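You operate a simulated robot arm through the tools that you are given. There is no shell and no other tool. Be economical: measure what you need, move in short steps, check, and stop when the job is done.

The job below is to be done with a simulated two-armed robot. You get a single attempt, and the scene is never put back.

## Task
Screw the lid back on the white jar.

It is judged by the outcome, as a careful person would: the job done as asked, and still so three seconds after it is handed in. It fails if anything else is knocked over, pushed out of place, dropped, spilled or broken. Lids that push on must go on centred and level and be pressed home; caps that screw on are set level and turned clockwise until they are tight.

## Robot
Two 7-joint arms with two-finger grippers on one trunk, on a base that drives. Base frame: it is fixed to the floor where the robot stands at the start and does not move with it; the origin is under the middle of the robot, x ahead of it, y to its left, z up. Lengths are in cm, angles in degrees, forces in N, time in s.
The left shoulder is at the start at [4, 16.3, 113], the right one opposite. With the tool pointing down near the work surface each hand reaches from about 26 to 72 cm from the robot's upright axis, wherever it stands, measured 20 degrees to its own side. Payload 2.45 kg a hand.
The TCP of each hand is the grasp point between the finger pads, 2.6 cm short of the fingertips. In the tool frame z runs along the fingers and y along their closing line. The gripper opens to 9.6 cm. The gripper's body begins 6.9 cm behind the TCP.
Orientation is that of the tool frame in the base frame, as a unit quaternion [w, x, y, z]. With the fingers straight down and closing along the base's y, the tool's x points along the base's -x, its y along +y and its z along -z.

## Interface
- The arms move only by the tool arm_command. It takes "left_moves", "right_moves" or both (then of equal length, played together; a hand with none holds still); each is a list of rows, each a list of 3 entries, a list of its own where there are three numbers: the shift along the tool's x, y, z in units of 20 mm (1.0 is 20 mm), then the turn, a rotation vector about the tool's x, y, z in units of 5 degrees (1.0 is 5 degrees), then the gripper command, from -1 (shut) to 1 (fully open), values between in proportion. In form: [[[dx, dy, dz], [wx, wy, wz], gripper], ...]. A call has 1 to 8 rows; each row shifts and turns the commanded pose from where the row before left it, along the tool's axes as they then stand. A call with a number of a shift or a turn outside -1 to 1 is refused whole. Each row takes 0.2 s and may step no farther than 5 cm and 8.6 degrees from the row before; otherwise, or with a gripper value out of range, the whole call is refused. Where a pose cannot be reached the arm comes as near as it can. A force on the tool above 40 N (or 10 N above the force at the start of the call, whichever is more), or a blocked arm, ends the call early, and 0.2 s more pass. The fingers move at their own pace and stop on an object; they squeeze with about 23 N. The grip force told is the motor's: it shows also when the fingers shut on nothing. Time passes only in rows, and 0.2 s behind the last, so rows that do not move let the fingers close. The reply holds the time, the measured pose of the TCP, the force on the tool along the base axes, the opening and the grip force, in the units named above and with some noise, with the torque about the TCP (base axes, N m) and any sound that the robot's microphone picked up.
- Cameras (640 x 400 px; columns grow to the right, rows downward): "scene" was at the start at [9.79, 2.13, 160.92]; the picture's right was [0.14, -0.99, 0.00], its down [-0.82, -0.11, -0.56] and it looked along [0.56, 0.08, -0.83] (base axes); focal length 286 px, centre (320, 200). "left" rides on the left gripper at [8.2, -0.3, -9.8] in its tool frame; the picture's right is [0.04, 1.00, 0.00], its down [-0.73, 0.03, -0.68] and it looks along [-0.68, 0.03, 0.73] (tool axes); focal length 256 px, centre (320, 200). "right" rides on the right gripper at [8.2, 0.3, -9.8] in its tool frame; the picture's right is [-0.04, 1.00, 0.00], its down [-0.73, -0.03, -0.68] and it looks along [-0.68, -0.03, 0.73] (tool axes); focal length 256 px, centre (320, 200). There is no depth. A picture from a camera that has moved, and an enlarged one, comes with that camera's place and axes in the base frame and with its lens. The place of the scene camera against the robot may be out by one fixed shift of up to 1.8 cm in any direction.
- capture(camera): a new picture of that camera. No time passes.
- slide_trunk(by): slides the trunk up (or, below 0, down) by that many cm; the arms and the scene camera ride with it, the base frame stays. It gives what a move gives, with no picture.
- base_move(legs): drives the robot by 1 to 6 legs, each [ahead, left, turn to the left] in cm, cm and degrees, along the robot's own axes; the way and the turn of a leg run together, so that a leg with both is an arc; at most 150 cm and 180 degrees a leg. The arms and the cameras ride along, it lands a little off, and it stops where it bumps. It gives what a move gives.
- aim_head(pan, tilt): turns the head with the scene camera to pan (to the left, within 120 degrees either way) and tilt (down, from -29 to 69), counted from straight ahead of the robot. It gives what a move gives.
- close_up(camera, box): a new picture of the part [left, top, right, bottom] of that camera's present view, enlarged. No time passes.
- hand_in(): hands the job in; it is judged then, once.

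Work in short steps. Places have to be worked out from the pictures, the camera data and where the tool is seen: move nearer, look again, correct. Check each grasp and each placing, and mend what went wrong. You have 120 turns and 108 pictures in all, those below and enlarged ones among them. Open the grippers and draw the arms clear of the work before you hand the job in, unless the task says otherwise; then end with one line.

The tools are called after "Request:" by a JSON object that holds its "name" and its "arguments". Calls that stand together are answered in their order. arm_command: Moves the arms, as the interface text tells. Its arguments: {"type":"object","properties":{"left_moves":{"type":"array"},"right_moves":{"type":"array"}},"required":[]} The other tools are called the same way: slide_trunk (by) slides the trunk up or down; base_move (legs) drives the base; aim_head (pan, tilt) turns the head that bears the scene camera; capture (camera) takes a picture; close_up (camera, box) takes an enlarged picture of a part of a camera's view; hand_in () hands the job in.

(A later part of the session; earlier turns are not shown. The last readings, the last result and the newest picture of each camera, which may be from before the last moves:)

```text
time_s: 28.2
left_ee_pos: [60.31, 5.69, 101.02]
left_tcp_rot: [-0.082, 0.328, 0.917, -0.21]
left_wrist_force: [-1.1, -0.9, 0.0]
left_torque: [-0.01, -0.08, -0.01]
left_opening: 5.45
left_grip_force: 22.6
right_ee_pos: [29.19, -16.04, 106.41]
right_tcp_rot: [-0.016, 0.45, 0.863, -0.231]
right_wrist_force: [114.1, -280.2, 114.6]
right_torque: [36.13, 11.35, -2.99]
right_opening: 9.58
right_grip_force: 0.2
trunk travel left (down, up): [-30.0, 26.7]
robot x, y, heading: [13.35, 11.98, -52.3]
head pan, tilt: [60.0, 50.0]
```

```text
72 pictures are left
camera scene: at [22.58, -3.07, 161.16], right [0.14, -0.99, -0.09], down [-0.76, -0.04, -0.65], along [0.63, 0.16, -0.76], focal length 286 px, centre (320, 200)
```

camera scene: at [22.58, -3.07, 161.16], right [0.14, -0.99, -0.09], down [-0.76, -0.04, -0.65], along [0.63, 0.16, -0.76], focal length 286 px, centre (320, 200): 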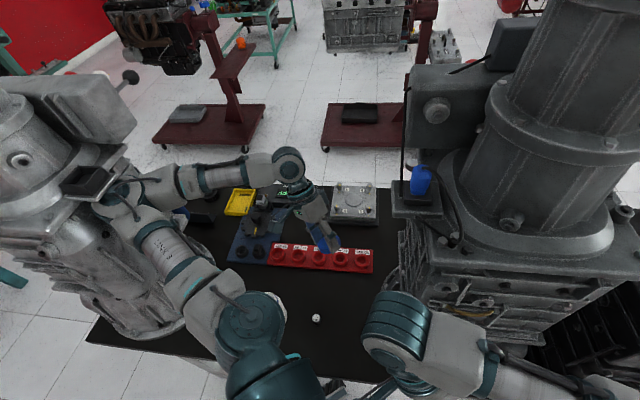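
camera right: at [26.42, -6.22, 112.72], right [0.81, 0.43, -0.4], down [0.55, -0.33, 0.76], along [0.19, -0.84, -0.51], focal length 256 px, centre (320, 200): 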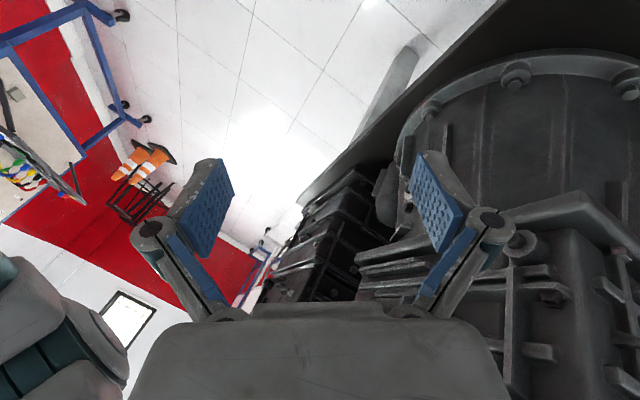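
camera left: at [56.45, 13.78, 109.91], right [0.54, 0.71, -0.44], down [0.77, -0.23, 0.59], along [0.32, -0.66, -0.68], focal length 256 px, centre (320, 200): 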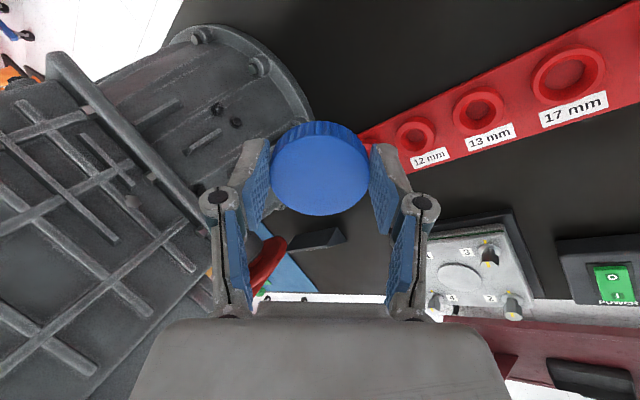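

The left elbow is pressed between the housing and the bracket on the left gearbox because the left arm is folded so tightly. I extend the left hand forward (+x), which draws the elbow inward.

Request:
{"name": "arm_command", "arguments": {"left_moves": [[[-0.7, 0.55, -0.5], [0, 0, 0], -1], [[-0.7, 0.55, -0.5], [0, 0, 0], -1], [[-0.7, 0.55, -0.5], [0, 0, 0], -1], [[-0.7, 0.55, -0.5], [0, 0, 0], -1]]}}

Request:
{"name": "capture", "arguments": {"camera": "scene"}}

```text
time_s: 28.6
left_ee_pos: [62.51, 6.48, 100.8]
left_tcp_rot: [-0.104, 0.321, 0.905, -0.261]
left_wrist_force: [1.9, 0.2, 0.7]
left_torque: [-0.01, 0.12, -0.02]
left_opening: 5.44
left_grip_force: 22.8
right_ee_pos: [31.34, -15.58, 108.49]
right_tcp_rot: [-0.012, 0.547, 0.801, -0.245]
right_wrist_force: [62.6, -318.3, -20.2]
right_torque: [19.94, 4.09, -2.29]
right_opening: 9.6
right_grip_force: 0.0
trunk travel left (down, up): [-30.0, 26.7]
robot x, y, heading: [15.57, 11.71, -55.0]
head pan, tilt: [60.0, 50.0]
stopped in row 1 (left hand): the arm was blocked; the commanded pose is now the measured one
```

```text
71 pictures are left
camera scene: at [23.58, -4.07, 161.1], right [0.09, -0.99, -0.1], down [-0.76, 0.0, -0.65], along [0.64, 0.13, -0.75], focal length 286 px, centre (320, 200)
```

scene: 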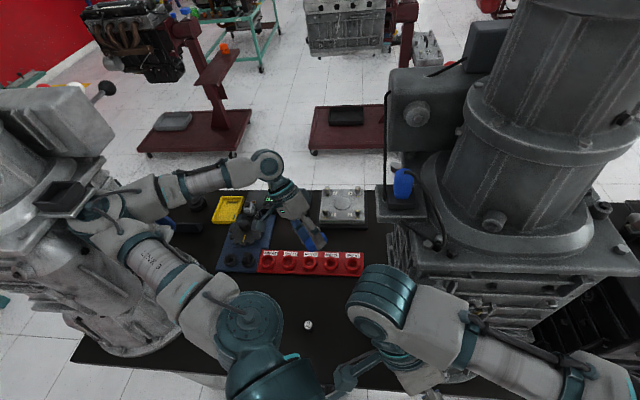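

I need to see what the right hand is jammed against, so I tilt the head down fully.

Request:
{"name": "aim_head", "arguments": {"pan": 30, "tilt": 69}}

Request:
{"name": "capture", "arguments": {"camera": "scene"}}

Request:
{"name": "capture", "arguments": {"camera": "right"}}

```text
time_s: 29.5
left_ee_pos: [62.22, 6.5, 100.81]
left_tcp_rot: [-0.102, 0.324, 0.904, -0.258]
left_wrist_force: [1.0, 1.1, -0.3]
left_torque: [-0.04, 0.08, -0.05]
left_opening: 5.45
left_grip_force: 23.0
right_ee_pos: [31.47, -15.32, 108.5]
right_tcp_rot: [-0.01, 0.542, 0.803, -0.245]
right_wrist_force: [85.9, -299.8, -11.5]
right_torque: [19.68, 5.91, -5.81]
right_opening: 9.63
right_grip_force: 0.1
trunk travel left (down, up): [-30.0, 26.7]
robot x, y, heading: [15.28, 11.65, -54.8]
head pan, tilt: [30.0, 68.8]
```

```text
70 pictures are left
camera scene: at [20.91, -6.65, 158.72], right [-0.42, -0.91, -0.09], down [-0.85, 0.42, -0.33], along [0.33, -0.06, -0.94], focal length 286 px, centre (320, 200)
```

scene: 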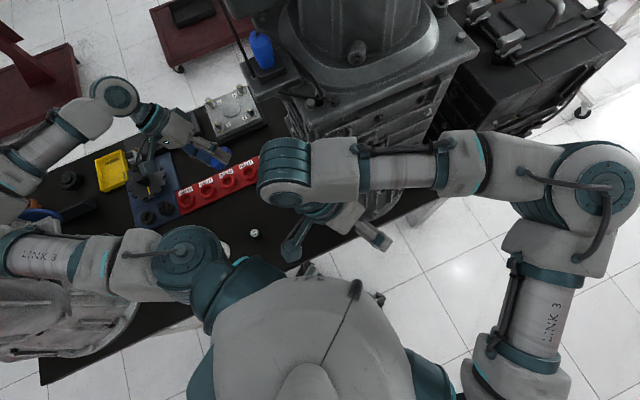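

```text
69 pictures are left
camera right: at [31.09, -4.34, 114.95], right [0.88, 0.25, -0.4], down [0.47, -0.39, 0.79], along [0.05, -0.88, -0.47], focal length 256 px, centre (320, 200)
```

right: 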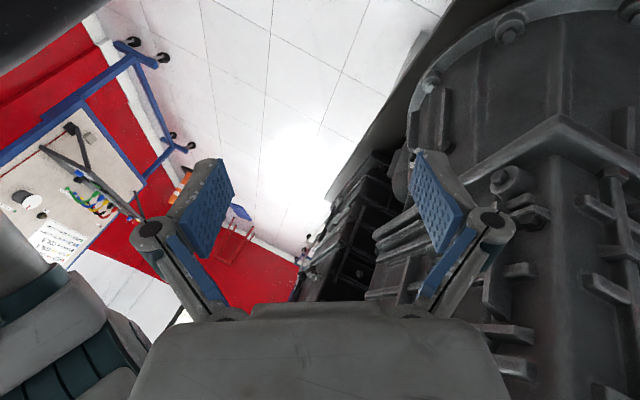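

This shows it: the right hand's camera plate is jammed against the torso collar. I slide the right hand to its right, parallel to the gearbox and away from the collar.

Request:
{"name": "arm_command", "arguments": {"right_moves": [[[-0.63, -0.62, 0.46], [0, 0, 0], 1], [[-0.63, -0.62, 0.46], [0, 0, 0], 1], [[-0.63, -0.62, 0.46], [0, 0, 0], 1]]}}

Request:
{"name": "capture", "arguments": {"camera": "scene"}}

```text
time_s: 29.8
left_ee_pos: [66.32, 8.67, 101.6]
left_tcp_rot: [-0.115, 0.308, 0.896, -0.299]
left_wrist_force: [3.6, 2.0, 1.1]
left_torque: [-0.05, 0.17, -0.13]
left_opening: 5.44
left_grip_force: 23.1
right_ee_pos: [34.29, -11.3, 111.4]
right_tcp_rot: [-0.001, 0.625, 0.74, -0.249]
right_wrist_force: [96.7, 0.1, 42.1]
right_torque: [5.44, 5.62, -12.15]
right_opening: 9.62
right_grip_force: 0.2
trunk travel left (down, up): [-30.0, 26.7]
robot x, y, heading: [19.28, 11.99, -59.8]
head pan, tilt: [30.0, 68.8]
stopped in row 1 (left hand): the arm was blocked; the commanded pose is now the measured one
```

```text
68 pictures are left
camera scene: at [21.6, -6.8, 159.4], right [-0.49, -0.86, -0.09], down [-0.8, 0.49, -0.33], along [0.34, -0.09, -0.94], focal length 286 px, centre (320, 200)
```

scene: 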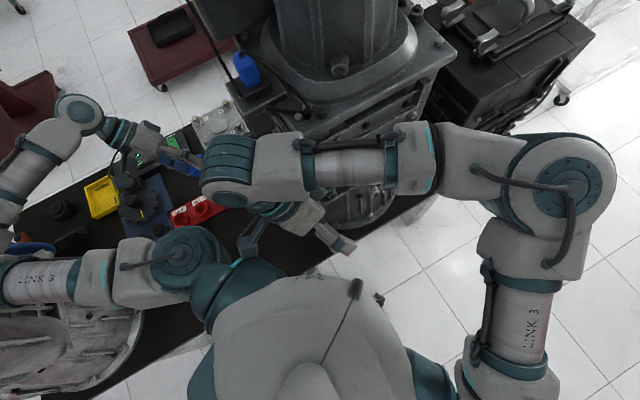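

The force on the right hand has dropped. Before driving again, I look at the left elbow contact from here.

Request:
{"name": "aim_head", "arguments": {"pan": 85, "tilt": 45}}

Request:
{"name": "capture", "arguments": {"camera": "scene"}}

```text
time_s: 31.1
left_ee_pos: [64.61, 7.88, 100.79]
left_tcp_rot: [-0.108, 0.332, 0.891, -0.289]
left_wrist_force: [-0.4, -1.6, 1.1]
left_torque: [0.09, -0.05, 0.0]
left_opening: 5.47
left_grip_force: 22.6
right_ee_pos: [33.97, -11.45, 110.24]
right_tcp_rot: [0.002, 0.599, 0.759, -0.255]
right_wrist_force: [168.7, 25.6, 65.4]
right_torque: [7.19, 10.54, -22.58]
right_opening: 9.57
right_grip_force: 0.1
trunk travel left (down, up): [-30.0, 26.7]
robot x, y, heading: [16.72, 10.44, -58.0]
head pan, tilt: [85.0, 45.0]
```

```text
67 pictures are left
camera scene: at [23.67, -0.1, 162.76], right [0.45, -0.89, -0.07], down [-0.62, -0.26, -0.74], along [0.64, 0.38, -0.67], focal length 286 px, centre (320, 200)
```

scene: 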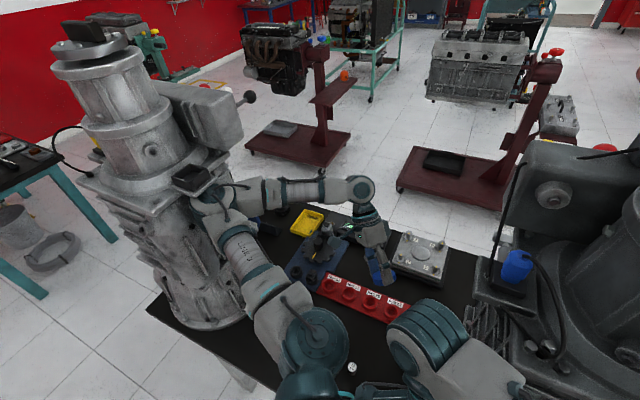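

The left elbow is at the right-rear corner of the left gearbox, so it needs room in -y. The right hand's squeeze needs -x. I drive in small steps, mostly -y with a bit of -x.

Request:
{"name": "base_move", "arguments": {"legs": [[4, -5, 0]]}}

Request:
{"name": "capture", "arguments": {"camera": "scene"}}

```text
time_s: 31.8
left_ee_pos: [69.8, 12.31, 98.72]
left_tcp_rot: [-0.121, 0.358, 0.86, -0.343]
left_wrist_force: [-0.8, -0.1, 0.4]
left_torque: [0.08, 0.0, 0.01]
left_opening: 5.47
left_grip_force: 22.9
right_ee_pos: [39.44, -8.73, 114.38]
right_tcp_rot: [-0.004, 0.705, 0.666, -0.245]
right_wrist_force: [0.2, -0.2, 0.2]
right_torque: [-0.02, -0.01, 0.02]
right_opening: 9.58
right_grip_force: 0.1
trunk travel left (down, up): [-30.0, 26.7]
robot x, y, heading: [20.79, 8.41, -63.2]
head pan, tilt: [85.0, 45.0]
stopped in leg 1: the robot was blocked; the commanded pose is now the measured one
```

```text
66 pictures are left
camera scene: at [25.71, 1.4, 162.71], right [0.37, -0.93, -0.04], down [-0.64, -0.22, -0.73], along [0.67, 0.3, -0.68], focal length 286 px, centre (320, 200)
```

scene: 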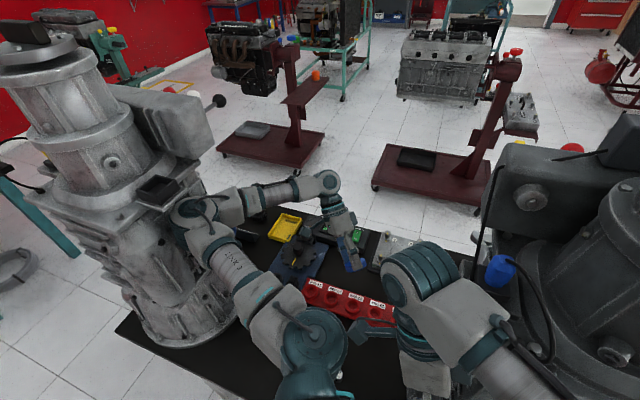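

The right wrist is free now (0 N). I try a small retreat straight in -x.

Request:
{"name": "base_move", "arguments": {"legs": [[-2, -4, 0]]}}

Request:
{"name": "capture", "arguments": {"camera": "scene"}}

```text
time_s: 32.4
left_ee_pos: [72.19, 16.63, 97.14]
left_tcp_rot: [-0.122, 0.365, 0.843, -0.376]
left_wrist_force: [0.3, 0.1, 0.4]
left_torque: [0.01, -0.01, 0.01]
left_opening: 5.45
left_grip_force: 23.3
right_ee_pos: [42.19, -9.77, 119.44]
right_tcp_rot: [-0.004, 0.777, 0.6, -0.189]
right_wrist_force: [-35.9, 1.3, -8.5]
right_torque: [-0.28, -2.46, 0.79]
right_opening: 9.59
right_grip_force: 0.3
trunk travel left (down, up): [-30.0, 26.7]
robot x, y, heading: [21.05, 7.75, -64.3]
head pan, tilt: [85.0, 45.0]
stopped in leg 1: the robot was blocked; the commanded pose is now the measured one
```

```text
65 pictures are left
camera scene: at [24.96, 2.15, 162.74], right [0.36, -0.93, -0.03], down [-0.64, -0.22, -0.73], along [0.68, 0.28, -0.68], focal length 286 px, centre (320, 200)
```

scene: 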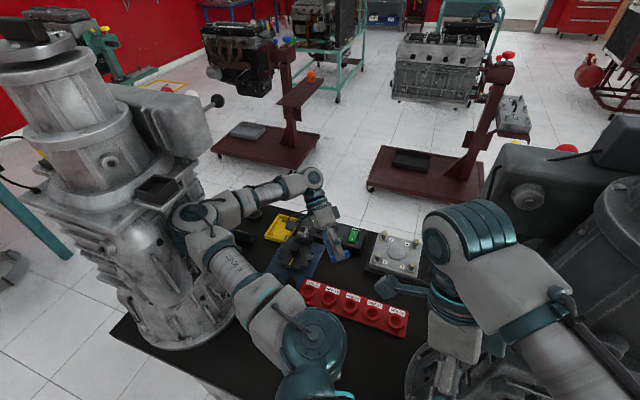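

Both hands are drifting as the pose re-latches. The left hand is down to z=97, so I raise it straight up and watch whether the arm is free.

Request:
{"name": "arm_command", "arguments": {"left_moves": [[[-0.07, -0.72, -0.69], [0, 0, 0], -1], [[-0.07, -0.72, -0.69], [0, 0, 0], -1], [[-0.07, -0.72, -0.69], [0, 0, 0], -1]]}}

Request:
{"name": "capture", "arguments": {"camera": "scene"}}

```text
time_s: 33.3
left_ee_pos: [73.48, 18.92, 101.69]
left_tcp_rot: [-0.123, 0.371, 0.833, -0.39]
left_wrist_force: [-0.6, 1.2, 0.2]
left_torque: [0.0, 0.05, 0.01]
left_opening: 5.42
left_grip_force: 23.5
right_ee_pos: [42.71, -10.16, 121.82]
right_tcp_rot: [-0.013, 0.802, 0.578, -0.151]
right_wrist_force: [-110.6, 48.7, -57.4]
right_torque: [-2.12, -3.67, 5.69]
right_opening: 9.27
right_grip_force: 0.0
trunk travel left (down, up): [-30.0, 26.7]
robot x, y, heading: [21.07, 7.16, -64.2]
head pan, tilt: [85.0, 45.0]
stopped in row 3 (right hand): the force on the tool passed its limit at 84 N (the readings are from after the stop); the commanded pose is now the measured one
```

```text
64 pictures are left
camera scene: at [23.45, 3.19, 162.67], right [0.36, -0.93, -0.02], down [-0.64, -0.23, -0.74], along [0.68, 0.28, -0.67], focal length 286 px, centre (320, 200)
```

scene: 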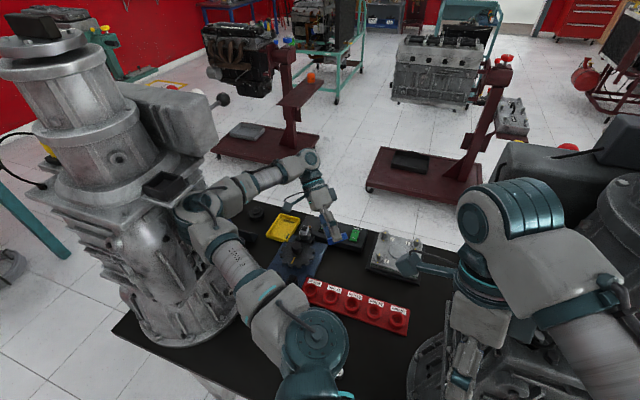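

The left arm moves freely again, but a right finger now touches the right gearbox. I pull the right hand back in the direction the force pushes it (-x, +y).

Request:
{"name": "arm_command", "arguments": {"right_moves": [[[0.09, -1, 0.2], [0, 0, 0], 1], [[0.09, -1, 0.2], [0, 0, 0], 1]]}}

Request:
{"name": "aim_head", "arguments": {"pan": 30, "tilt": 60}}

Request:
{"name": "capture", "arguments": {"camera": "scene"}}

```text
time_s: 33.6
left_ee_pos: [75.48, 21.54, 99.73]
left_tcp_rot: [-0.126, 0.358, 0.832, -0.405]
left_wrist_force: [-0.5, -0.7, 0.5]
left_torque: [0.05, -0.02, -0.03]
left_opening: 5.46
left_grip_force: 22.9
right_ee_pos: [43.86, -10.17, 123.38]
right_tcp_rot: [-0.019, 0.821, 0.553, -0.138]
right_wrist_force: [-16.0, 89.3, -77.5]
right_torque: [0.18, 2.27, 2.81]
right_opening: 5.53
right_grip_force: 0.1
trunk travel left (down, up): [-30.0, 26.7]
robot x, y, heading: [20.54, 7.27, -64.1]
head pan, tilt: [85.0, 45.0]
stopped in row 1 (right hand): the arm was blocked; the commanded pose is now the measured one
```

```text
time_s: 34.9
left_ee_pos: [75.76, 21.6, 99.84]
left_tcp_rot: [-0.126, 0.358, 0.833, -0.403]
left_wrist_force: [0.3, -0.2, 0.2]
left_torque: [0.02, 0.0, -0.01]
left_opening: 5.47
left_grip_force: 23.1
right_ee_pos: [44.19, -10.4, 123.44]
right_tcp_rot: [-0.009, 0.823, 0.551, -0.141]
right_wrist_force: [-38.8, 36.5, -167.2]
right_torque: [2.92, 4.33, 0.83]
right_opening: 5.24
right_grip_force: 0.0
trunk travel left (down, up): [-30.0, 26.7]
robot x, y, heading: [20.62, 7.21, -64.0]
head pan, tilt: [30.0, 60.0]
```

```text
63 pictures are left
camera scene: at [22.46, -3.24, 160.05], right [-0.56, -0.83, -0.04], down [-0.7, 0.5, -0.5], along [0.44, -0.25, -0.86], focal length 286 px, centre (320, 200)
```

scene: 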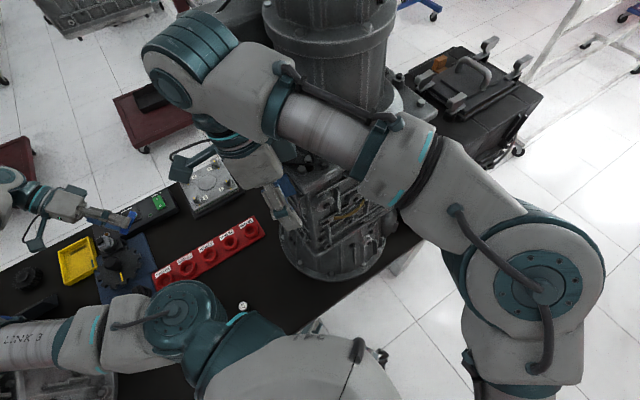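

The right gripper has slipped under the bracket on the gearbox's left side, with a finger pushed in. I close it to match the present opening and move it left (+y) and down, out from under the bracket.

Request:
{"name": "arm_command", "arguments": {"right_moves": [[[0.93, -0.27, 0.36], [0, 0, 0], -0.5], [[0.93, -0.27, 0.36], [0, 0, 0], -0.5], [[0.93, -0.27, 0.36], [0, 0, 0], -0.5]]}}

Request:
{"name": "capture", "arguments": {"camera": "scene"}}

Request:
{"name": "capture", "arguments": {"camera": "right"}}

```text
time_s: 35.9
left_ee_pos: [77.32, 22.87, 98.87]
left_tcp_rot: [-0.129, 0.359, 0.827, -0.414]
left_wrist_force: [0.8, -0.6, 1.1]
left_torque: [0.08, -0.03, -0.06]
left_opening: 5.42
left_grip_force: 23.0
right_ee_pos: [44.31, -4.07, 122.34]
right_tcp_rot: [0.006, 0.826, 0.544, -0.146]
right_wrist_force: [-0.7, 0.2, -0.5]
right_torque: [-0.07, -0.02, 0.02]
right_opening: 2.41
right_grip_force: 0.1
right hand out of reach, approached as far as the arm can: row 2
trunk travel left (down, up): [-30.0, 26.7]
robot x, y, heading: [20.31, 6.93, -64.4]
head pan, tilt: [30.0, 60.0]
stopped in row 3 (right hand): the arm was blocked; the commanded pose is now the measured one
```

```text
62 pictures are left
camera scene: at [23.93, -2.69, 160.36], right [-0.56, -0.83, -0.03], down [-0.71, 0.5, -0.5], along [0.43, -0.26, -0.87], focal length 286 px, centre (320, 200)
```

scene: 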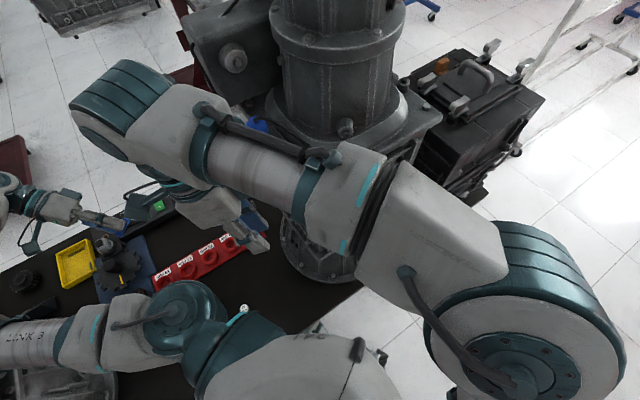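

```text
61 pictures are left
camera right: at [49.81, 4.91, 129.69], right [0.89, -0.44, -0.14], down [-0.13, -0.53, 0.84], along [-0.44, -0.72, -0.53], focal length 256 px, centre (320, 200)
```

right: 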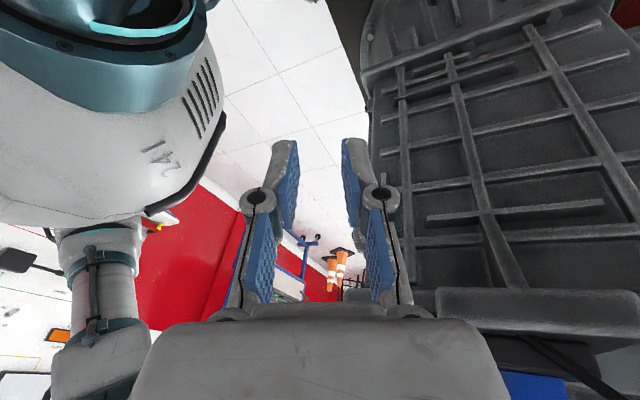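

The right hand is free and the blue bottle still stands. I try moving the base (-4, -2) in world coordinates, away from both gearboxes.

Request:
{"name": "base_move", "arguments": {"legs": [[0, -4.5, 0]]}}

Request:
{"name": "aim_head", "arguments": {"pan": 85, "tilt": 50}}

Request:
{"name": "capture", "arguments": {"camera": "scene"}}

```text
time_s: 36.5
left_ee_pos: [79.42, 25.22, 97.05]
left_tcp_rot: [-0.132, 0.356, 0.819, -0.431]
left_wrist_force: [-0.4, -0.1, 0.2]
left_torque: [0.02, 0.01, -0.04]
left_opening: 5.44
left_grip_force: 23.0
right_ee_pos: [46.16, -3.86, 126.27]
right_tcp_rot: [0.015, 0.846, 0.521, -0.114]
right_wrist_force: [0.7, 0.1, -0.3]
right_torque: [-0.05, 0.06, 0.03]
right_opening: 2.4
right_grip_force: 0.0
trunk travel left (down, up): [-30.0, 26.7]
robot x, y, heading: [20.86, 6.87, -64.3]
head pan, tilt: [30.0, 60.0]
stopped in leg 1: the robot was blocked; the commanded pose is now the measured one
```

```text
time_s: 37.8
left_ee_pos: [79.48, 24.95, 96.99]
left_tcp_rot: [-0.134, 0.356, 0.818, -0.43]
left_wrist_force: [-0.9, -0.3, -0.4]
left_torque: [0.0, 0.01, -0.03]
left_opening: 5.43
left_grip_force: 23.2
right_ee_pos: [46.28, -3.74, 125.87]
right_tcp_rot: [0.013, 0.843, 0.524, -0.119]
right_wrist_force: [1.0, 0.3, 0.2]
right_torque: [0.02, 0.02, -0.02]
right_opening: 2.4
right_grip_force: 0.0
trunk travel left (down, up): [-30.0, 26.7]
robot x, y, heading: [20.72, 7.27, -64.2]
head pan, tilt: [85.0, 50.0]
```

```text
60 pictures are left
camera scene: at [26.86, 4.79, 161.7], right [0.35, -0.94, -0.02], down [-0.71, -0.26, -0.66], along [0.61, 0.24, -0.76], focal length 286 px, centre (320, 200)
```

scene: 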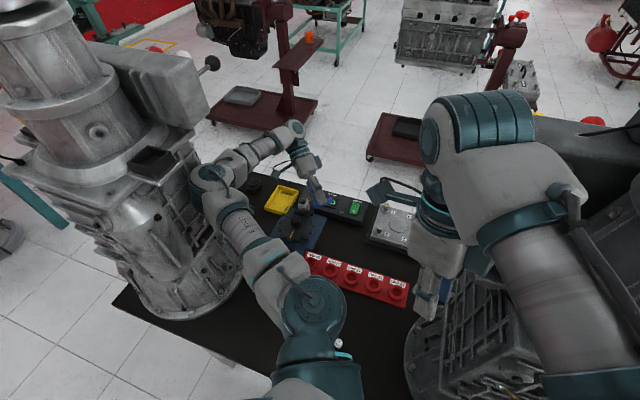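

The base is still blocked, though neither wrist feels force. I look to the right and behind for the right elbow and the chassis.

Request:
{"name": "aim_head", "arguments": {"pan": -40, "tilt": 60}}

Request:
{"name": "capture", "arguments": {"camera": "scene"}}

Request:
{"name": "aim_head", "arguments": {"pan": 110, "tilt": 65}}

Request:
{"name": "capture", "arguments": {"camera": "scene"}}

```text
time_s: 39.8
left_ee_pos: [79.5, 24.95, 97.02]
left_tcp_rot: [-0.135, 0.355, 0.819, -0.43]
left_wrist_force: [0.3, -0.2, 0.5]
left_torque: [0.01, 0.03, 0.01]
left_opening: 5.41
left_grip_force: 22.7
right_ee_pos: [46.33, -3.66, 125.63]
right_tcp_rot: [0.012, 0.843, 0.524, -0.12]
right_wrist_force: [-0.5, 0.2, -0.2]
right_torque: [0.0, 0.03, 0.03]
right_opening: 2.43
right_grip_force: 0.0
trunk travel left (down, up): [-30.0, 26.7]
robot x, y, heading: [20.61, 7.1, -64.4]
head pan, tilt: [-40.0, 60.0]
```

```text
59 pictures are left
camera scene: at [18.2, -4.42, 160.19], right [-0.97, 0.25, 0.0], down [0.22, 0.85, -0.48], along [-0.12, -0.47, -0.88], focal length 286 px, centre (320, 200)
```

scene: 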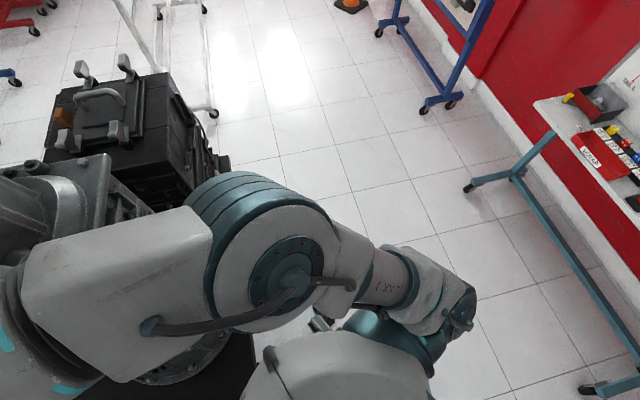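

```text
time_s: 42.2
left_ee_pos: [79.52, 24.99, 97.11]
left_tcp_rot: [-0.134, 0.356, 0.819, -0.429]
left_wrist_force: [-1.0, 0.7, 0.1]
left_torque: [0.01, -0.02, -0.01]
left_opening: 5.42
left_grip_force: 22.5
right_ee_pos: [46.33, -3.6, 125.59]
right_tcp_rot: [0.012, 0.842, 0.526, -0.122]
right_wrist_force: [-0.5, 0.4, -0.3]
right_torque: [0.0, -0.03, 0.03]
right_opening: 2.41
right_grip_force: 0.0
trunk travel left (down, up): [-30.0, 26.7]
robot x, y, heading: [20.63, 7.12, -64.4]
head pan, tilt: [110.0, 65.0]
```

```text
58 pictures are left
camera scene: at [24.26, 6.31, 159.92], right [0.72, -0.7, -0.01], down [-0.63, -0.64, -0.44], along [0.3, 0.32, -0.9], focal length 286 px, centre (320, 200)
```

scene: 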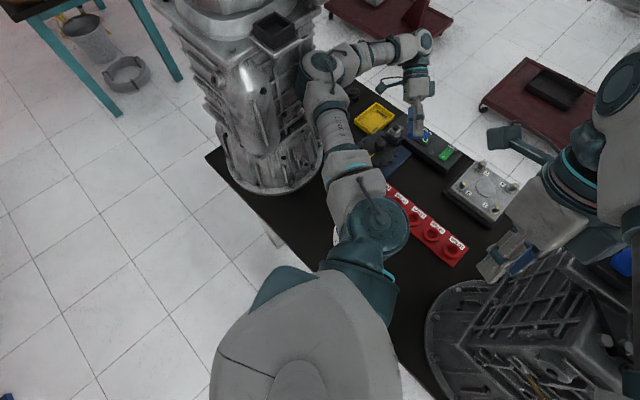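

Now it's clear: the torso is near the table edge, and the left elbow still touches the left gearbox. Swinging the left hand in -y should swing the elbow away from the gearbox.

Request:
{"name": "arm_command", "arguments": {"left_moves": [[[-0.71, -0.54, 0.49], [0, 0, 0], -1], [[-0.71, -0.54, 0.49], [0, 0, 0], -1], [[-0.71, -0.54, 0.49], [0, 0, 0], -1], [[-0.71, -0.54, 0.49], [0, 0, 0], -1]]}}

Request:
{"name": "capture", "arguments": {"camera": "scene"}}

```text
time_s: 43.2
left_ee_pos: [79.57, 17.47, 98.55]
left_tcp_rot: [-0.135, 0.356, 0.817, -0.433]
left_wrist_force: [-1.0, 0.1, 0.8]
left_torque: [0.02, -0.03, -0.06]
left_opening: 5.4
left_grip_force: 22.5
right_ee_pos: [46.56, -2.53, 125.17]
right_tcp_rot: [0.015, 0.84, 0.527, -0.129]
right_wrist_force: [-0.1, 0.4, -0.4]
right_torque: [-0.05, -0.02, 0.0]
right_opening: 2.38
right_grip_force: 0.1
trunk travel left (down, up): [-30.0, 26.7]
robot x, y, heading: [20.88, 6.97, -64.4]
head pan, tilt: [110.0, 65.0]
```

```text
57 pictures are left
camera scene: at [24.6, 7.73, 159.92], right [0.72, -0.7, -0.01], down [-0.63, -0.64, -0.43], along [0.3, 0.31, -0.9], focal length 286 px, centre (320, 200)
```

scene: 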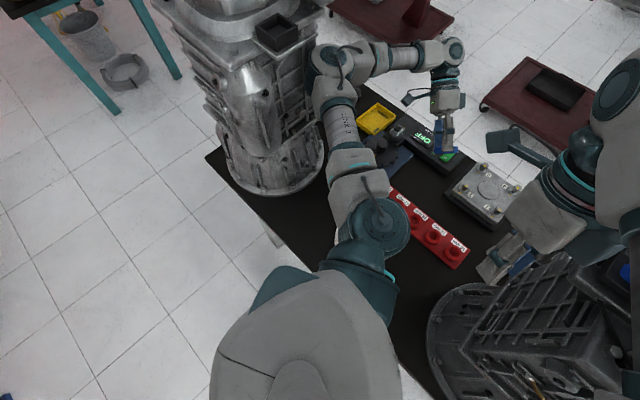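

That worked without a block, and the elbow has moved clear. Now I level the left tool, which has tilted about 53°, in steps.

Request:
{"name": "arm_command", "arguments": {"left_moves": [[[0, 0, 0], [-0.99, 0.1, 0], -1], [[0, 0, 0], [-0.99, 0.1, 0], -1], [[0, 0, 0], [-0.99, 0.1, 0], -1], [[0, 0, 0], [-0.99, 0.1, 0], -1], [[0, 0, 0], [-0.99, 0.1, 0], -1]]}}

Request:
{"name": "capture", "arguments": {"camera": "scene"}}

```text
time_s: 44.4
left_ee_pos: [80.07, 17.11, 98.2]
left_tcp_rot: [-0.076, 0.387, 0.888, -0.237]
left_wrist_force: [-0.1, 0.0, 0.6]
left_torque: [0.03, 0.01, -0.04]
left_opening: 5.45
left_grip_force: 22.9
right_ee_pos: [47.33, -2.86, 124.35]
right_tcp_rot: [0.011, 0.836, 0.531, -0.137]
right_wrist_force: [1.4, 0.0, -0.3]
right_torque: [-0.01, 0.02, 0.01]
right_opening: 2.41
right_grip_force: 0.2
trunk travel left (down, up): [-30.0, 26.7]
robot x, y, heading: [20.64, 6.96, -64.3]
head pan, tilt: [110.0, 65.0]
```

```text
56 pictures are left
camera scene: at [25.99, 6.67, 159.81], right [0.72, -0.7, -0.02], down [-0.63, -0.64, -0.43], along [0.29, 0.32, -0.9], focal length 286 px, centre (320, 200)
```

scene: 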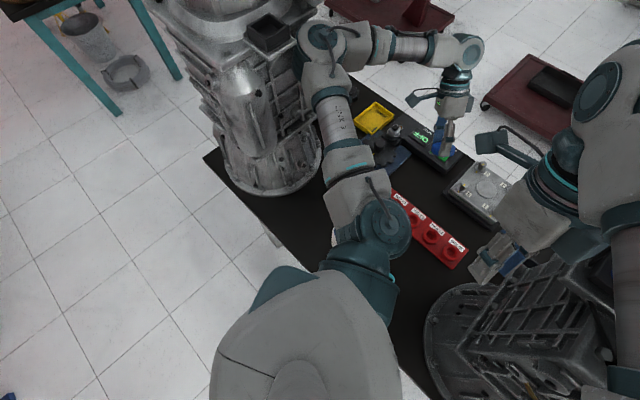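

The left arm responds freely now. Next I bring the right hand back out (-x, slightly up) so it no longer sits beside the right gearbox, which will let the base shift in -y.

Request:
{"name": "arm_command", "arguments": {"right_moves": [[[-0.65, -0.84, 0], [0, 0, 0], -0.5], [[-0.65, -0.84, 0], [0, 0, 0], -0.5], [[-0.65, -0.84, 0], [0, 0, 0], -0.5]]}}

Request:
{"name": "aim_head", "arguments": {"pan": 50, "tilt": 65}}

Request:
{"name": "capture", "arguments": {"camera": "scene"}}

```text
time_s: 45.2
left_ee_pos: [79.91, 16.91, 98.32]
left_tcp_rot: [-0.075, 0.386, 0.888, -0.238]
left_wrist_force: [-0.6, -0.8, -0.1]
left_torque: [0.01, 0.01, 0.0]
left_opening: 5.44
left_grip_force: 23.0
right_ee_pos: [41.3, -3.69, 125.6]
right_tcp_rot: [0.01, 0.836, 0.531, -0.142]
right_wrist_force: [0.0, 0.7, 0.0]
right_torque: [-0.04, -0.02, -0.02]
right_opening: 2.38
right_grip_force: 0.1
trunk travel left (down, up): [-30.0, 26.7]
robot x, y, heading: [20.72, 7.18, -64.6]
head pan, tilt: [110.0, 65.0]
```

```text
time_s: 46.5
left_ee_pos: [79.92, 16.94, 98.28]
left_tcp_rot: [-0.076, 0.386, 0.888, -0.238]
left_wrist_force: [-0.7, 0.1, -0.9]
left_torque: [-0.01, -0.01, 0.02]
left_opening: 5.43
left_grip_force: 22.4
right_ee_pos: [41.19, -3.81, 125.64]
right_tcp_rot: [0.011, 0.835, 0.532, -0.14]
right_wrist_force: [-0.2, -0.6, 0.6]
right_torque: [-0.02, 0.03, 0.0]
right_opening: 2.41
right_grip_force: 0.0
trunk travel left (down, up): [-30.0, 26.7]
robot x, y, heading: [20.82, 6.7, -64.3]
head pan, tilt: [50.0, 65.0]
```

```text
55 pictures are left
camera scene: at [27.85, 0.74, 159.72], right [-0.25, -0.97, -0.02], down [-0.88, 0.23, -0.41], along [0.4, -0.09, -0.91], focal length 286 px, centre (320, 200)
```

scene: 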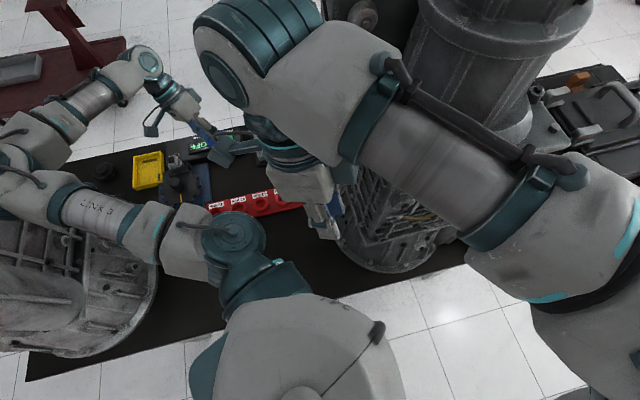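

It moves freely. I continue retracting the right hand toward (-x, -y), around the front of the gearbox.

Request:
{"name": "arm_command", "arguments": {"right_moves": [[[-0.88, -0.38, 0.2], [0, 0, 0], -0.5], [[-0.88, -0.38, 0.2], [0, 0, 0], -0.5], [[-0.88, -0.38, 0.2], [0, 0, 0], -0.5], [[-0.88, -0.38, 0.2], [0, 0, 0], -0.5]]}}

Request:
{"name": "capture", "arguments": {"camera": "scene"}}

```text
time_s: 47.5
left_ee_pos: [79.99, 17.01, 98.41]
left_tcp_rot: [-0.077, 0.386, 0.888, -0.238]
left_wrist_force: [-0.5, 0.3, -0.2]
left_torque: [0.01, -0.02, 0.03]
left_opening: 5.45
left_grip_force: 22.6
right_ee_pos: [35.32, -9.18, 126.24]
right_tcp_rot: [0.011, 0.836, 0.531, -0.141]
right_wrist_force: [-0.2, 0.1, 0.1]
right_torque: [0.01, 0.03, 0.03]
right_opening: 2.38
right_grip_force: 0.0
trunk travel left (down, up): [-30.0, 26.7]
robot x, y, heading: [20.47, 6.93, -64.1]
head pan, tilt: [50.0, 65.0]
```

```text
54 pictures are left
camera scene: at [27.89, 0.71, 159.73], right [-0.25, -0.97, -0.02], down [-0.88, 0.23, -0.41], along [0.4, -0.09, -0.91], focal length 286 px, centre (320, 200)
```

scene: 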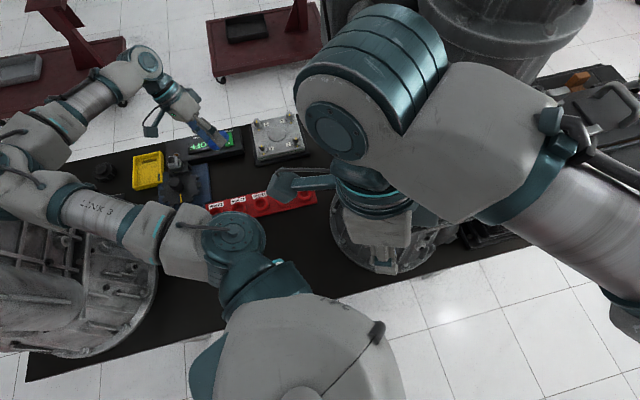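

The right hand is now free in front of the gearbox. I try the base shift straight in -y.

Request:
{"name": "base_move", "arguments": {"legs": [[4.5, -2.2, 0]]}}

Request:
{"name": "capture", "arguments": {"camera": "scene"}}

```text
time_s: 48.2
left_ee_pos: [79.98, 17.32, 98.1]
left_tcp_rot: [-0.078, 0.392, 0.884, -0.242]
left_wrist_force: [0.7, -0.1, 0.4]
left_torque: [0.01, -0.02, -0.03]
left_opening: 5.44
left_grip_force: 23.3
right_ee_pos: [35.24, -8.01, 126.52]
right_tcp_rot: [0.017, 0.837, 0.528, -0.145]
right_wrist_force: [-0.3, -0.2, -0.5]
right_torque: [-0.02, -0.03, 0.03]
right_opening: 2.37
right_grip_force: 0.1
trunk travel left (down, up): [-30.0, 26.7]
robot x, y, heading: [21.12, 6.47, -64.4]
head pan, tilt: [50.0, 65.0]
stopped in leg 1: the robot was blocked; the commanded pose is now the measured one
```

```text
53 pictures are left
camera scene: at [29.28, 0.28, 159.71], right [-0.25, -0.97, -0.01], down [-0.88, 0.24, -0.41], along [0.4, -0.09, -0.91], focal length 286 px, centre (320, 200)
```

scene: 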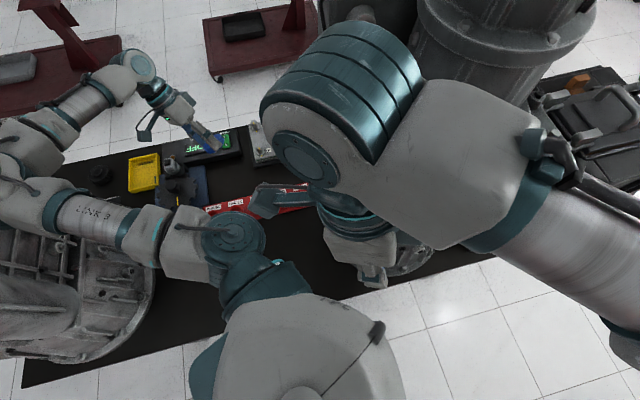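

The front of the chassis seems to be against something under the table. I try straight back in -x now that both arms are free.

Request:
{"name": "base_move", "arguments": {"legs": [[-1.3, -2.7, 0]]}}

Request:
{"name": "capture", "arguments": {"camera": "scene"}}

```text
time_s: 49.1
left_ee_pos: [77.13, 15.4, 98.55]
left_tcp_rot: [-0.074, 0.421, 0.868, -0.251]
left_wrist_force: [0.3, 0.8, -0.1]
left_torque: [0.02, -0.03, 0.01]
left_opening: 5.43
left_grip_force: 22.8
right_ee_pos: [31.05, -6.9, 126.9]
right_tcp_rot: [0.027, 0.845, 0.516, -0.141]
right_wrist_force: [-1.0, 0.6, -0.2]
right_torque: [0.0, -0.04, -0.01]
right_opening: 2.4
right_grip_force: 0.1
trunk travel left (down, up): [-30.0, 26.7]
robot x, y, heading: [19.47, 5.76, -65.7]
head pan, tilt: [50.0, 65.0]
stopped in leg 1: the robot was blocked; the commanded pose is now the measured one
```

```text
52 pictures are left
camera scene: at [30.45, -0.47, 159.39], right [-0.27, -0.96, -0.01], down [-0.88, 0.26, -0.39], along [0.38, -0.1, -0.92], focal length 286 px, centre (320, 200)
```

scene: 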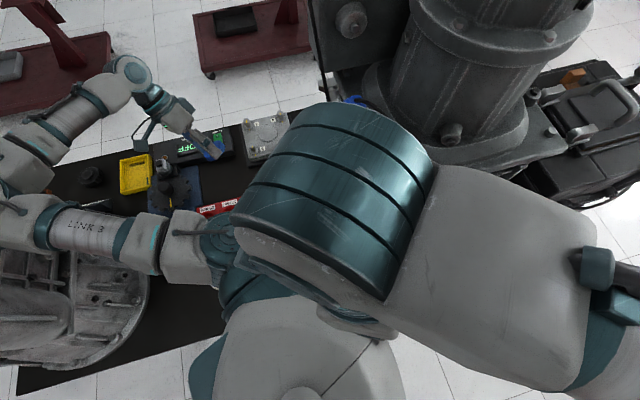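

It moved 1.7 cm before blocking. I swing the left hand further in -y to draw its elbow away from the left gearbox, then continue.

Request:
{"name": "arm_command", "arguments": {"left_moves": [[[-0.98, -0.46, 0], [0, 0, 0], -1], [[-0.98, -0.46, 0], [0, 0, 0], -1], [[-0.98, -0.46, 0], [0, 0, 0], -1], [[-0.98, -0.46, 0], [0, 0, 0], -1], [[-0.98, -0.46, 0], [0, 0, 0], -1]]}}

Request:
{"name": "base_move", "arguments": {"legs": [[-1.3, -2.7, 0]]}}

Request:
{"name": "capture", "arguments": {"camera": "scene"}}

```text
time_s: 50.3
left_ee_pos: [77.97, 8.1, 103.07]
left_tcp_rot: [-0.062, 0.41, 0.876, -0.247]
left_wrist_force: [0.2, -0.8, 0.2]
left_torque: [-0.01, 0.05, -0.04]
left_opening: 5.46
left_grip_force: 22.3
right_ee_pos: [28.91, -5.51, 127.33]
right_tcp_rot: [0.034, 0.842, 0.522, -0.135]
right_wrist_force: [-0.2, -1.1, 0.6]
right_torque: [0.03, 0.05, -0.07]
right_opening: 2.39
right_grip_force: 0.0
trunk travel left (down, up): [-30.0, 26.7]
robot x, y, heading: [18.54, 6.46, -65.3]
head pan, tilt: [50.0, 65.0]
```

```text
time_s: 51.1
left_ee_pos: [75.61, 8.43, 102.58]
left_tcp_rot: [-0.064, 0.41, 0.875, -0.25]
left_wrist_force: [-0.2, -0.9, -0.7]
left_torque: [0.0, 0.01, -0.04]
left_opening: 5.41
left_grip_force: 23.1
right_ee_pos: [26.55, -5.09, 127.35]
right_tcp_rot: [0.035, 0.842, 0.521, -0.139]
right_wrist_force: [0.2, -1.2, 0.4]
right_torque: [0.0, 0.05, -0.02]
right_opening: 2.4
right_grip_force: 0.0
trunk travel left (down, up): [-30.0, 26.7]
robot x, y, heading: [15.85, 6.28, -65.3]
head pan, tilt: [50.0, 65.0]
```

```text
51 pictures are left
camera scene: at [23.77, 3.34, 159.85], right [-0.26, -0.97, 0.0], down [-0.88, 0.24, -0.41], along [0.4, -0.11, -0.91], focal length 286 px, centre (320, 200)
```

scene: 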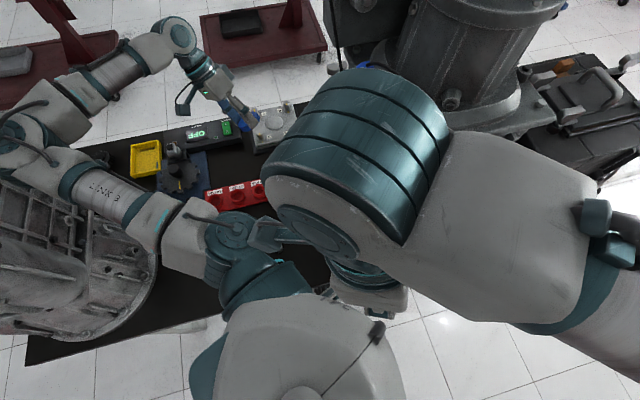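

The base moved freely and the lean is gone. I keep retreating in -x and -y.

Request:
{"name": "base_move", "arguments": {"legs": [[0.5, -4.5, 0]]}}

Request:
{"name": "capture", "arguments": {"camera": "scene"}}

```text
time_s: 52.0
left_ee_pos: [71.4, 5.94, 102.56]
left_tcp_rot: [-0.063, 0.412, 0.873, -0.253]
left_wrist_force: [0.2, 0.3, -0.4]
left_torque: [0.0, 0.02, -0.01]
left_opening: 5.43
left_grip_force: 23.1
right_ee_pos: [22.45, -7.3, 127.29]
right_tcp_rot: [0.037, 0.841, 0.522, -0.141]
right_wrist_force: [0.0, -0.2, -1.0]
right_torque: [0.01, -0.02, 0.02]
right_opening: 2.39
right_grip_force: 0.0
trunk travel left (down, up): [-30.0, 26.7]
robot x, y, heading: [11.82, 4.16, -64.9]
head pan, tilt: [50.0, 65.0]
```

```text
50 pictures are left
camera scene: at [21.58, 2.07, 159.53], right [-0.26, -0.97, 0.01], down [-0.88, 0.23, -0.41], along [0.39, -0.12, -0.91], focal length 286 px, centre (320, 200)
```

scene: 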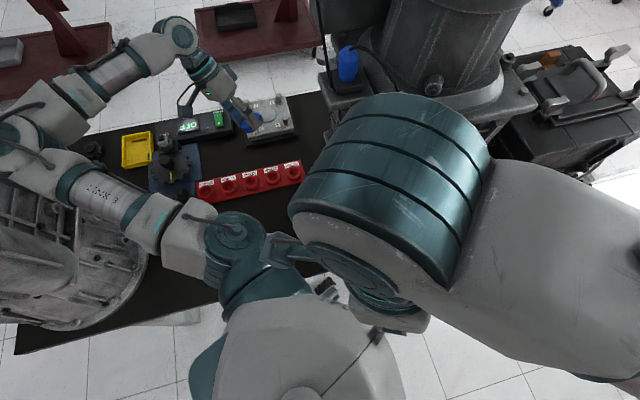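

Good progress, and the bottle is still standing. I alternate small base retreats with re-extending the left hand, so its elbow stays pulled in.

Request:
{"name": "base_move", "arguments": {"legs": [[-1.25, -2.7, 0]]}}

Request:
{"name": "arm_command", "arguments": {"left_moves": [[[-0.65, 0.69, -0.32], [0, 0, 0], -1], [[-0.65, 0.69, -0.32], [0, 0, 0], -1], [[-0.65, 0.69, -0.32], [0, 0, 0], -1], [[-0.65, 0.69, -0.32], [0, 0, 0], -1]]}}

Request:
{"name": "base_move", "arguments": {"legs": [[-1.7, -3.6, 0]]}}

Request:
{"name": "aim_head", "arguments": {"pan": 75, "tilt": 55}}

Request:
{"name": "capture", "arguments": {"camera": "scene"}}

```text
time_s: 52.9
left_ee_pos: [67.5, 4.9, 102.94]
left_tcp_rot: [-0.064, 0.417, 0.871, -0.25]
left_wrist_force: [0.6, 0.3, -0.4]
left_torque: [0.0, 0.01, 0.02]
left_opening: 5.43
left_grip_force: 22.7
right_ee_pos: [18.64, -8.42, 127.23]
right_tcp_rot: [0.036, 0.842, 0.521, -0.135]
right_wrist_force: [0.3, 0.5, -0.2]
right_torque: [0.02, 0.0, -0.02]
right_opening: 2.43
right_grip_force: 0.0
trunk travel left (down, up): [-30.0, 26.7]
robot x, y, heading: [9.24, 3.92, -65.2]
head pan, tilt: [50.0, 65.0]
```

```text
time_s: 53.9
left_ee_pos: [70.62, 2.7, 106.2]
left_tcp_rot: [-0.048, 0.422, 0.875, -0.231]
left_wrist_force: [1.6, -0.3, 0.5]
left_torque: [0.03, 0.03, -0.08]
left_opening: 5.45
left_grip_force: 22.7
right_ee_pos: [12.7, -10.96, 127.49]
right_tcp_rot: [0.04, 0.846, 0.52, -0.111]
right_wrist_force: [1.9, -0.3, 1.4]
right_torque: [0.05, 0.1, -0.01]
right_opening: 2.41
right_grip_force: 0.2
trunk travel left (down, up): [-30.0, 26.7]
robot x, y, heading: [8.84, 3.79, -65.1]
head pan, tilt: [50.0, 65.0]
```

```text
time_s: 54.8
left_ee_pos: [67.5, 3.48, 105.71]
left_tcp_rot: [-0.048, 0.422, 0.874, -0.236]
left_wrist_force: [-0.4, -0.4, 0.2]
left_torque: [0.01, 0.02, 0.0]
left_opening: 5.45
left_grip_force: 23.0
right_ee_pos: [9.69, -9.8, 127.65]
right_tcp_rot: [0.041, 0.845, 0.52, -0.115]
right_wrist_force: [0.5, -0.2, 0.2]
right_torque: [0.0, -0.03, 0.02]
right_opening: 2.4
right_grip_force: 0.0
trunk travel left (down, up): [-30.0, 26.7]
robot x, y, heading: [5.07, 3.82, -65.2]
head pan, tilt: [50.0, 65.0]
```

```text
time_s: 55.6
left_ee_pos: [67.51, 3.86, 105.74]
left_tcp_rot: [-0.049, 0.422, 0.873, -0.238]
left_wrist_force: [-0.3, -0.9, 0.7]
left_torque: [0.04, -0.01, -0.02]
left_opening: 5.44
left_grip_force: 22.7
right_ee_pos: [9.72, -9.54, 127.61]
right_tcp_rot: [0.043, 0.845, 0.52, -0.118]
right_wrist_force: [-0.1, 0.0, -0.2]
right_torque: [0.02, -0.05, -0.02]
right_opening: 2.41
right_grip_force: 0.1
trunk travel left (down, up): [-30.0, 26.7]
robot x, y, heading: [4.85, 3.54, -65.2]
head pan, tilt: [75.0, 55.0]
```

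```text
49 pictures are left
camera scene: at [11.89, 2.92, 161.06], right [0.17, -0.99, 0.0], down [-0.81, -0.14, -0.58], along [0.57, 0.1, -0.82], focal length 286 px, centre (320, 200)
```

scene: 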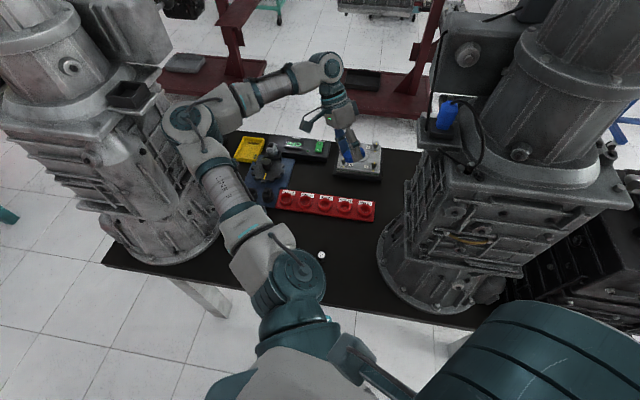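

Much better: the arms are clear and nothing has moved. I keep backing straight out, a little to -y, until the elbow is past the gearbox.

Request:
{"name": "base_move", "arguments": {"legs": [[-1.6, -5.9, 0]]}}

Request:
{"name": "capture", "arguments": {"camera": "scene"}}

```text
time_s: 56.6
left_ee_pos: [64.5, 4.04, 104.26]
left_tcp_rot: [-0.057, 0.42, 0.872, -0.245]
left_wrist_force: [-0.4, 1.0, 0.2]
left_torque: [0.02, -0.01, -0.05]
left_opening: 5.44
left_grip_force: 22.8
right_ee_pos: [7.2, -8.9, 127.58]
right_tcp_rot: [0.042, 0.844, 0.519, -0.129]
right_wrist_force: [-1.2, 0.7, -1.1]
right_torque: [-0.08, -0.01, 0.01]
right_opening: 2.39
right_grip_force: 0.0
trunk travel left (down, up): [-30.0, 26.7]
robot x, y, heading: [-0.71, 3.09, -64.9]
head pan, tilt: [75.0, 55.0]
```

```text
48 pictures are left
camera scene: at [7.64, 2.6, 161.0], right [0.17, -0.99, 0.0], down [-0.81, -0.14, -0.57], along [0.56, 0.1, -0.82], focal length 286 px, centre (320, 200)
```

scene: 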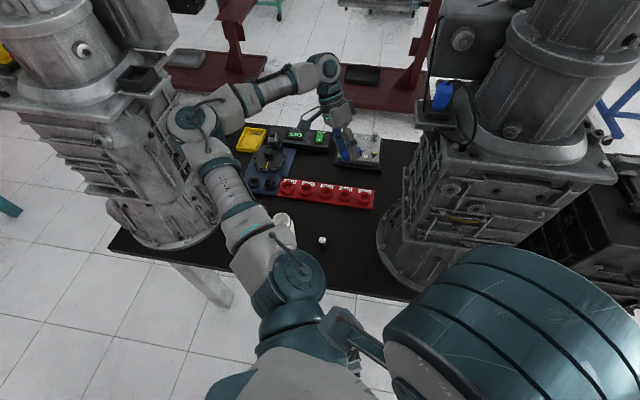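

The jar is visible and standing. The arms lagged slightly, so I extend the left hand forward and up again before the next retreat.

Request:
{"name": "arm_command", "arguments": {"left_moves": [[[-0.65, 0.5, -0.6], [0, 0, 0], -1], [[-0.65, 0.5, -0.6], [0, 0, 0], -1], [[-0.65, 0.5, -0.6], [0, 0, 0], -1], [[-0.65, 0.5, -0.6], [0, 0, 0], -1]]}}

Request:
{"name": "base_move", "arguments": {"legs": [[-0.5, -6.5, 0]]}}

Request:
{"name": "capture", "arguments": {"camera": "scene"}}

```text
time_s: 57.8
left_ee_pos: [75.3, 5.94, 105.43]
left_tcp_rot: [-0.065, 0.415, 0.871, -0.256]
left_wrist_force: [-0.1, 0.0, -0.4]
left_torque: [0.0, 0.02, -0.03]
left_opening: 5.44
left_grip_force: 22.8
right_ee_pos: [10.98, -6.85, 127.43]
right_tcp_rot: [0.042, 0.842, 0.519, -0.144]
right_wrist_force: [-0.9, 0.1, -1.6]
right_torque: [-0.03, -0.07, 0.05]
right_opening: 2.39
right_grip_force: 0.0
trunk travel left (down, up): [-30.0, 26.7]
robot x, y, heading: [0.82, 3.92, -64.9]
head pan, tilt: [75.0, 55.0]
stopped in row 4 (left hand): the arm was blocked; the commanded pose is now the measured one
```

```text
time_s: 58.8
left_ee_pos: [69.72, 3.8, 105.17]
left_tcp_rot: [-0.067, 0.414, 0.871, -0.257]
left_wrist_force: [0.3, -0.3, -1.2]
left_torque: [0.03, 0.02, 0.01]
left_opening: 5.44
left_grip_force: 22.7
right_ee_pos: [5.45, -8.88, 127.36]
right_tcp_rot: [0.041, 0.841, 0.52, -0.144]
right_wrist_force: [0.7, -0.9, -1.9]
right_torque: [-0.1, 0.05, 0.03]
right_opening: 2.39
right_grip_force: 0.0
trunk travel left (down, up): [-30.0, 26.7]
robot x, y, heading: [-5.08, 1.51, -65.0]
head pan, tilt: [75.0, 55.0]
```

```text
47 pictures are left
camera scene: at [6.45, 2.51, 160.75], right [0.17, -0.98, 0.0], down [-0.82, -0.15, -0.55], along [0.54, 0.09, -0.84], focal length 286 px, centre (320, 200)
```

scene: 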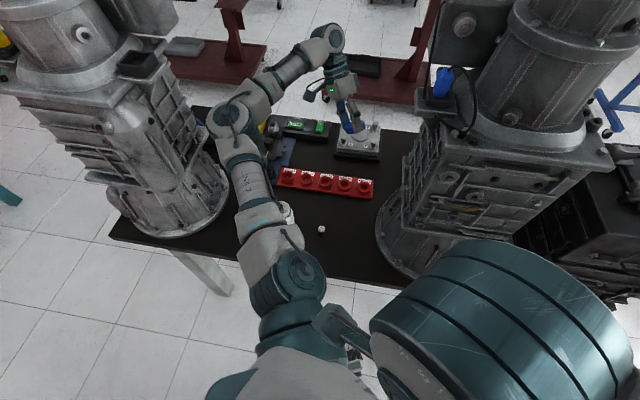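

The left elbow is now clearly in the gap. I back out another 10 cm.

Request:
{"name": "base_move", "arguments": {"legs": [[-4.2, -9, 0]]}}

Request:
{"name": "capture", "arguments": {"camera": "scene"}}

```text
time_s: 60.0
left_ee_pos: [59.88, 3.83, 105.38]
left_tcp_rot: [-0.067, 0.414, 0.871, -0.256]
left_wrist_force: [0.2, -0.7, -1.2]
left_torque: [-0.01, 0.02, 0.0]
left_opening: 5.45
left_grip_force: 22.9
right_ee_pos: [-4.4, -8.6, 127.29]
right_tcp_rot: [0.042, 0.841, 0.52, -0.144]
right_wrist_force: [-0.9, 0.0, -0.9]
right_torque: [-0.11, 0.0, 0.0]
right_opening: 2.36
right_grip_force: 0.0
trunk travel left (down, up): [-30.0, 26.7]
robot x, y, heading: [-14.59, 1.37, -64.9]
head pan, tilt: [75.0, 55.0]
```

```text
46 pictures are left
camera scene: at [-2.77, 2.76, 160.73], right [0.17, -0.98, 0.01], down [-0.82, -0.15, -0.55], along [0.54, 0.09, -0.84], focal length 286 px, centre (320, 200)
```

scene: 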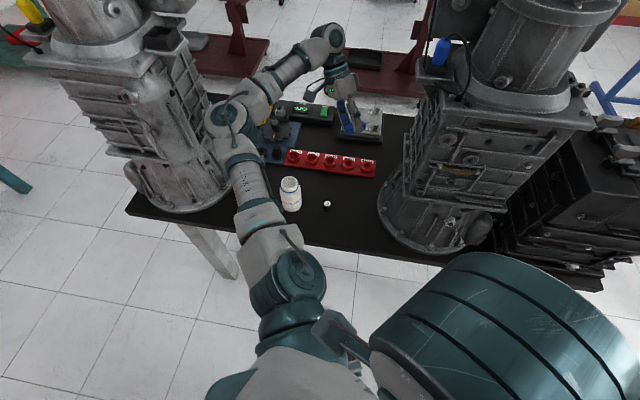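

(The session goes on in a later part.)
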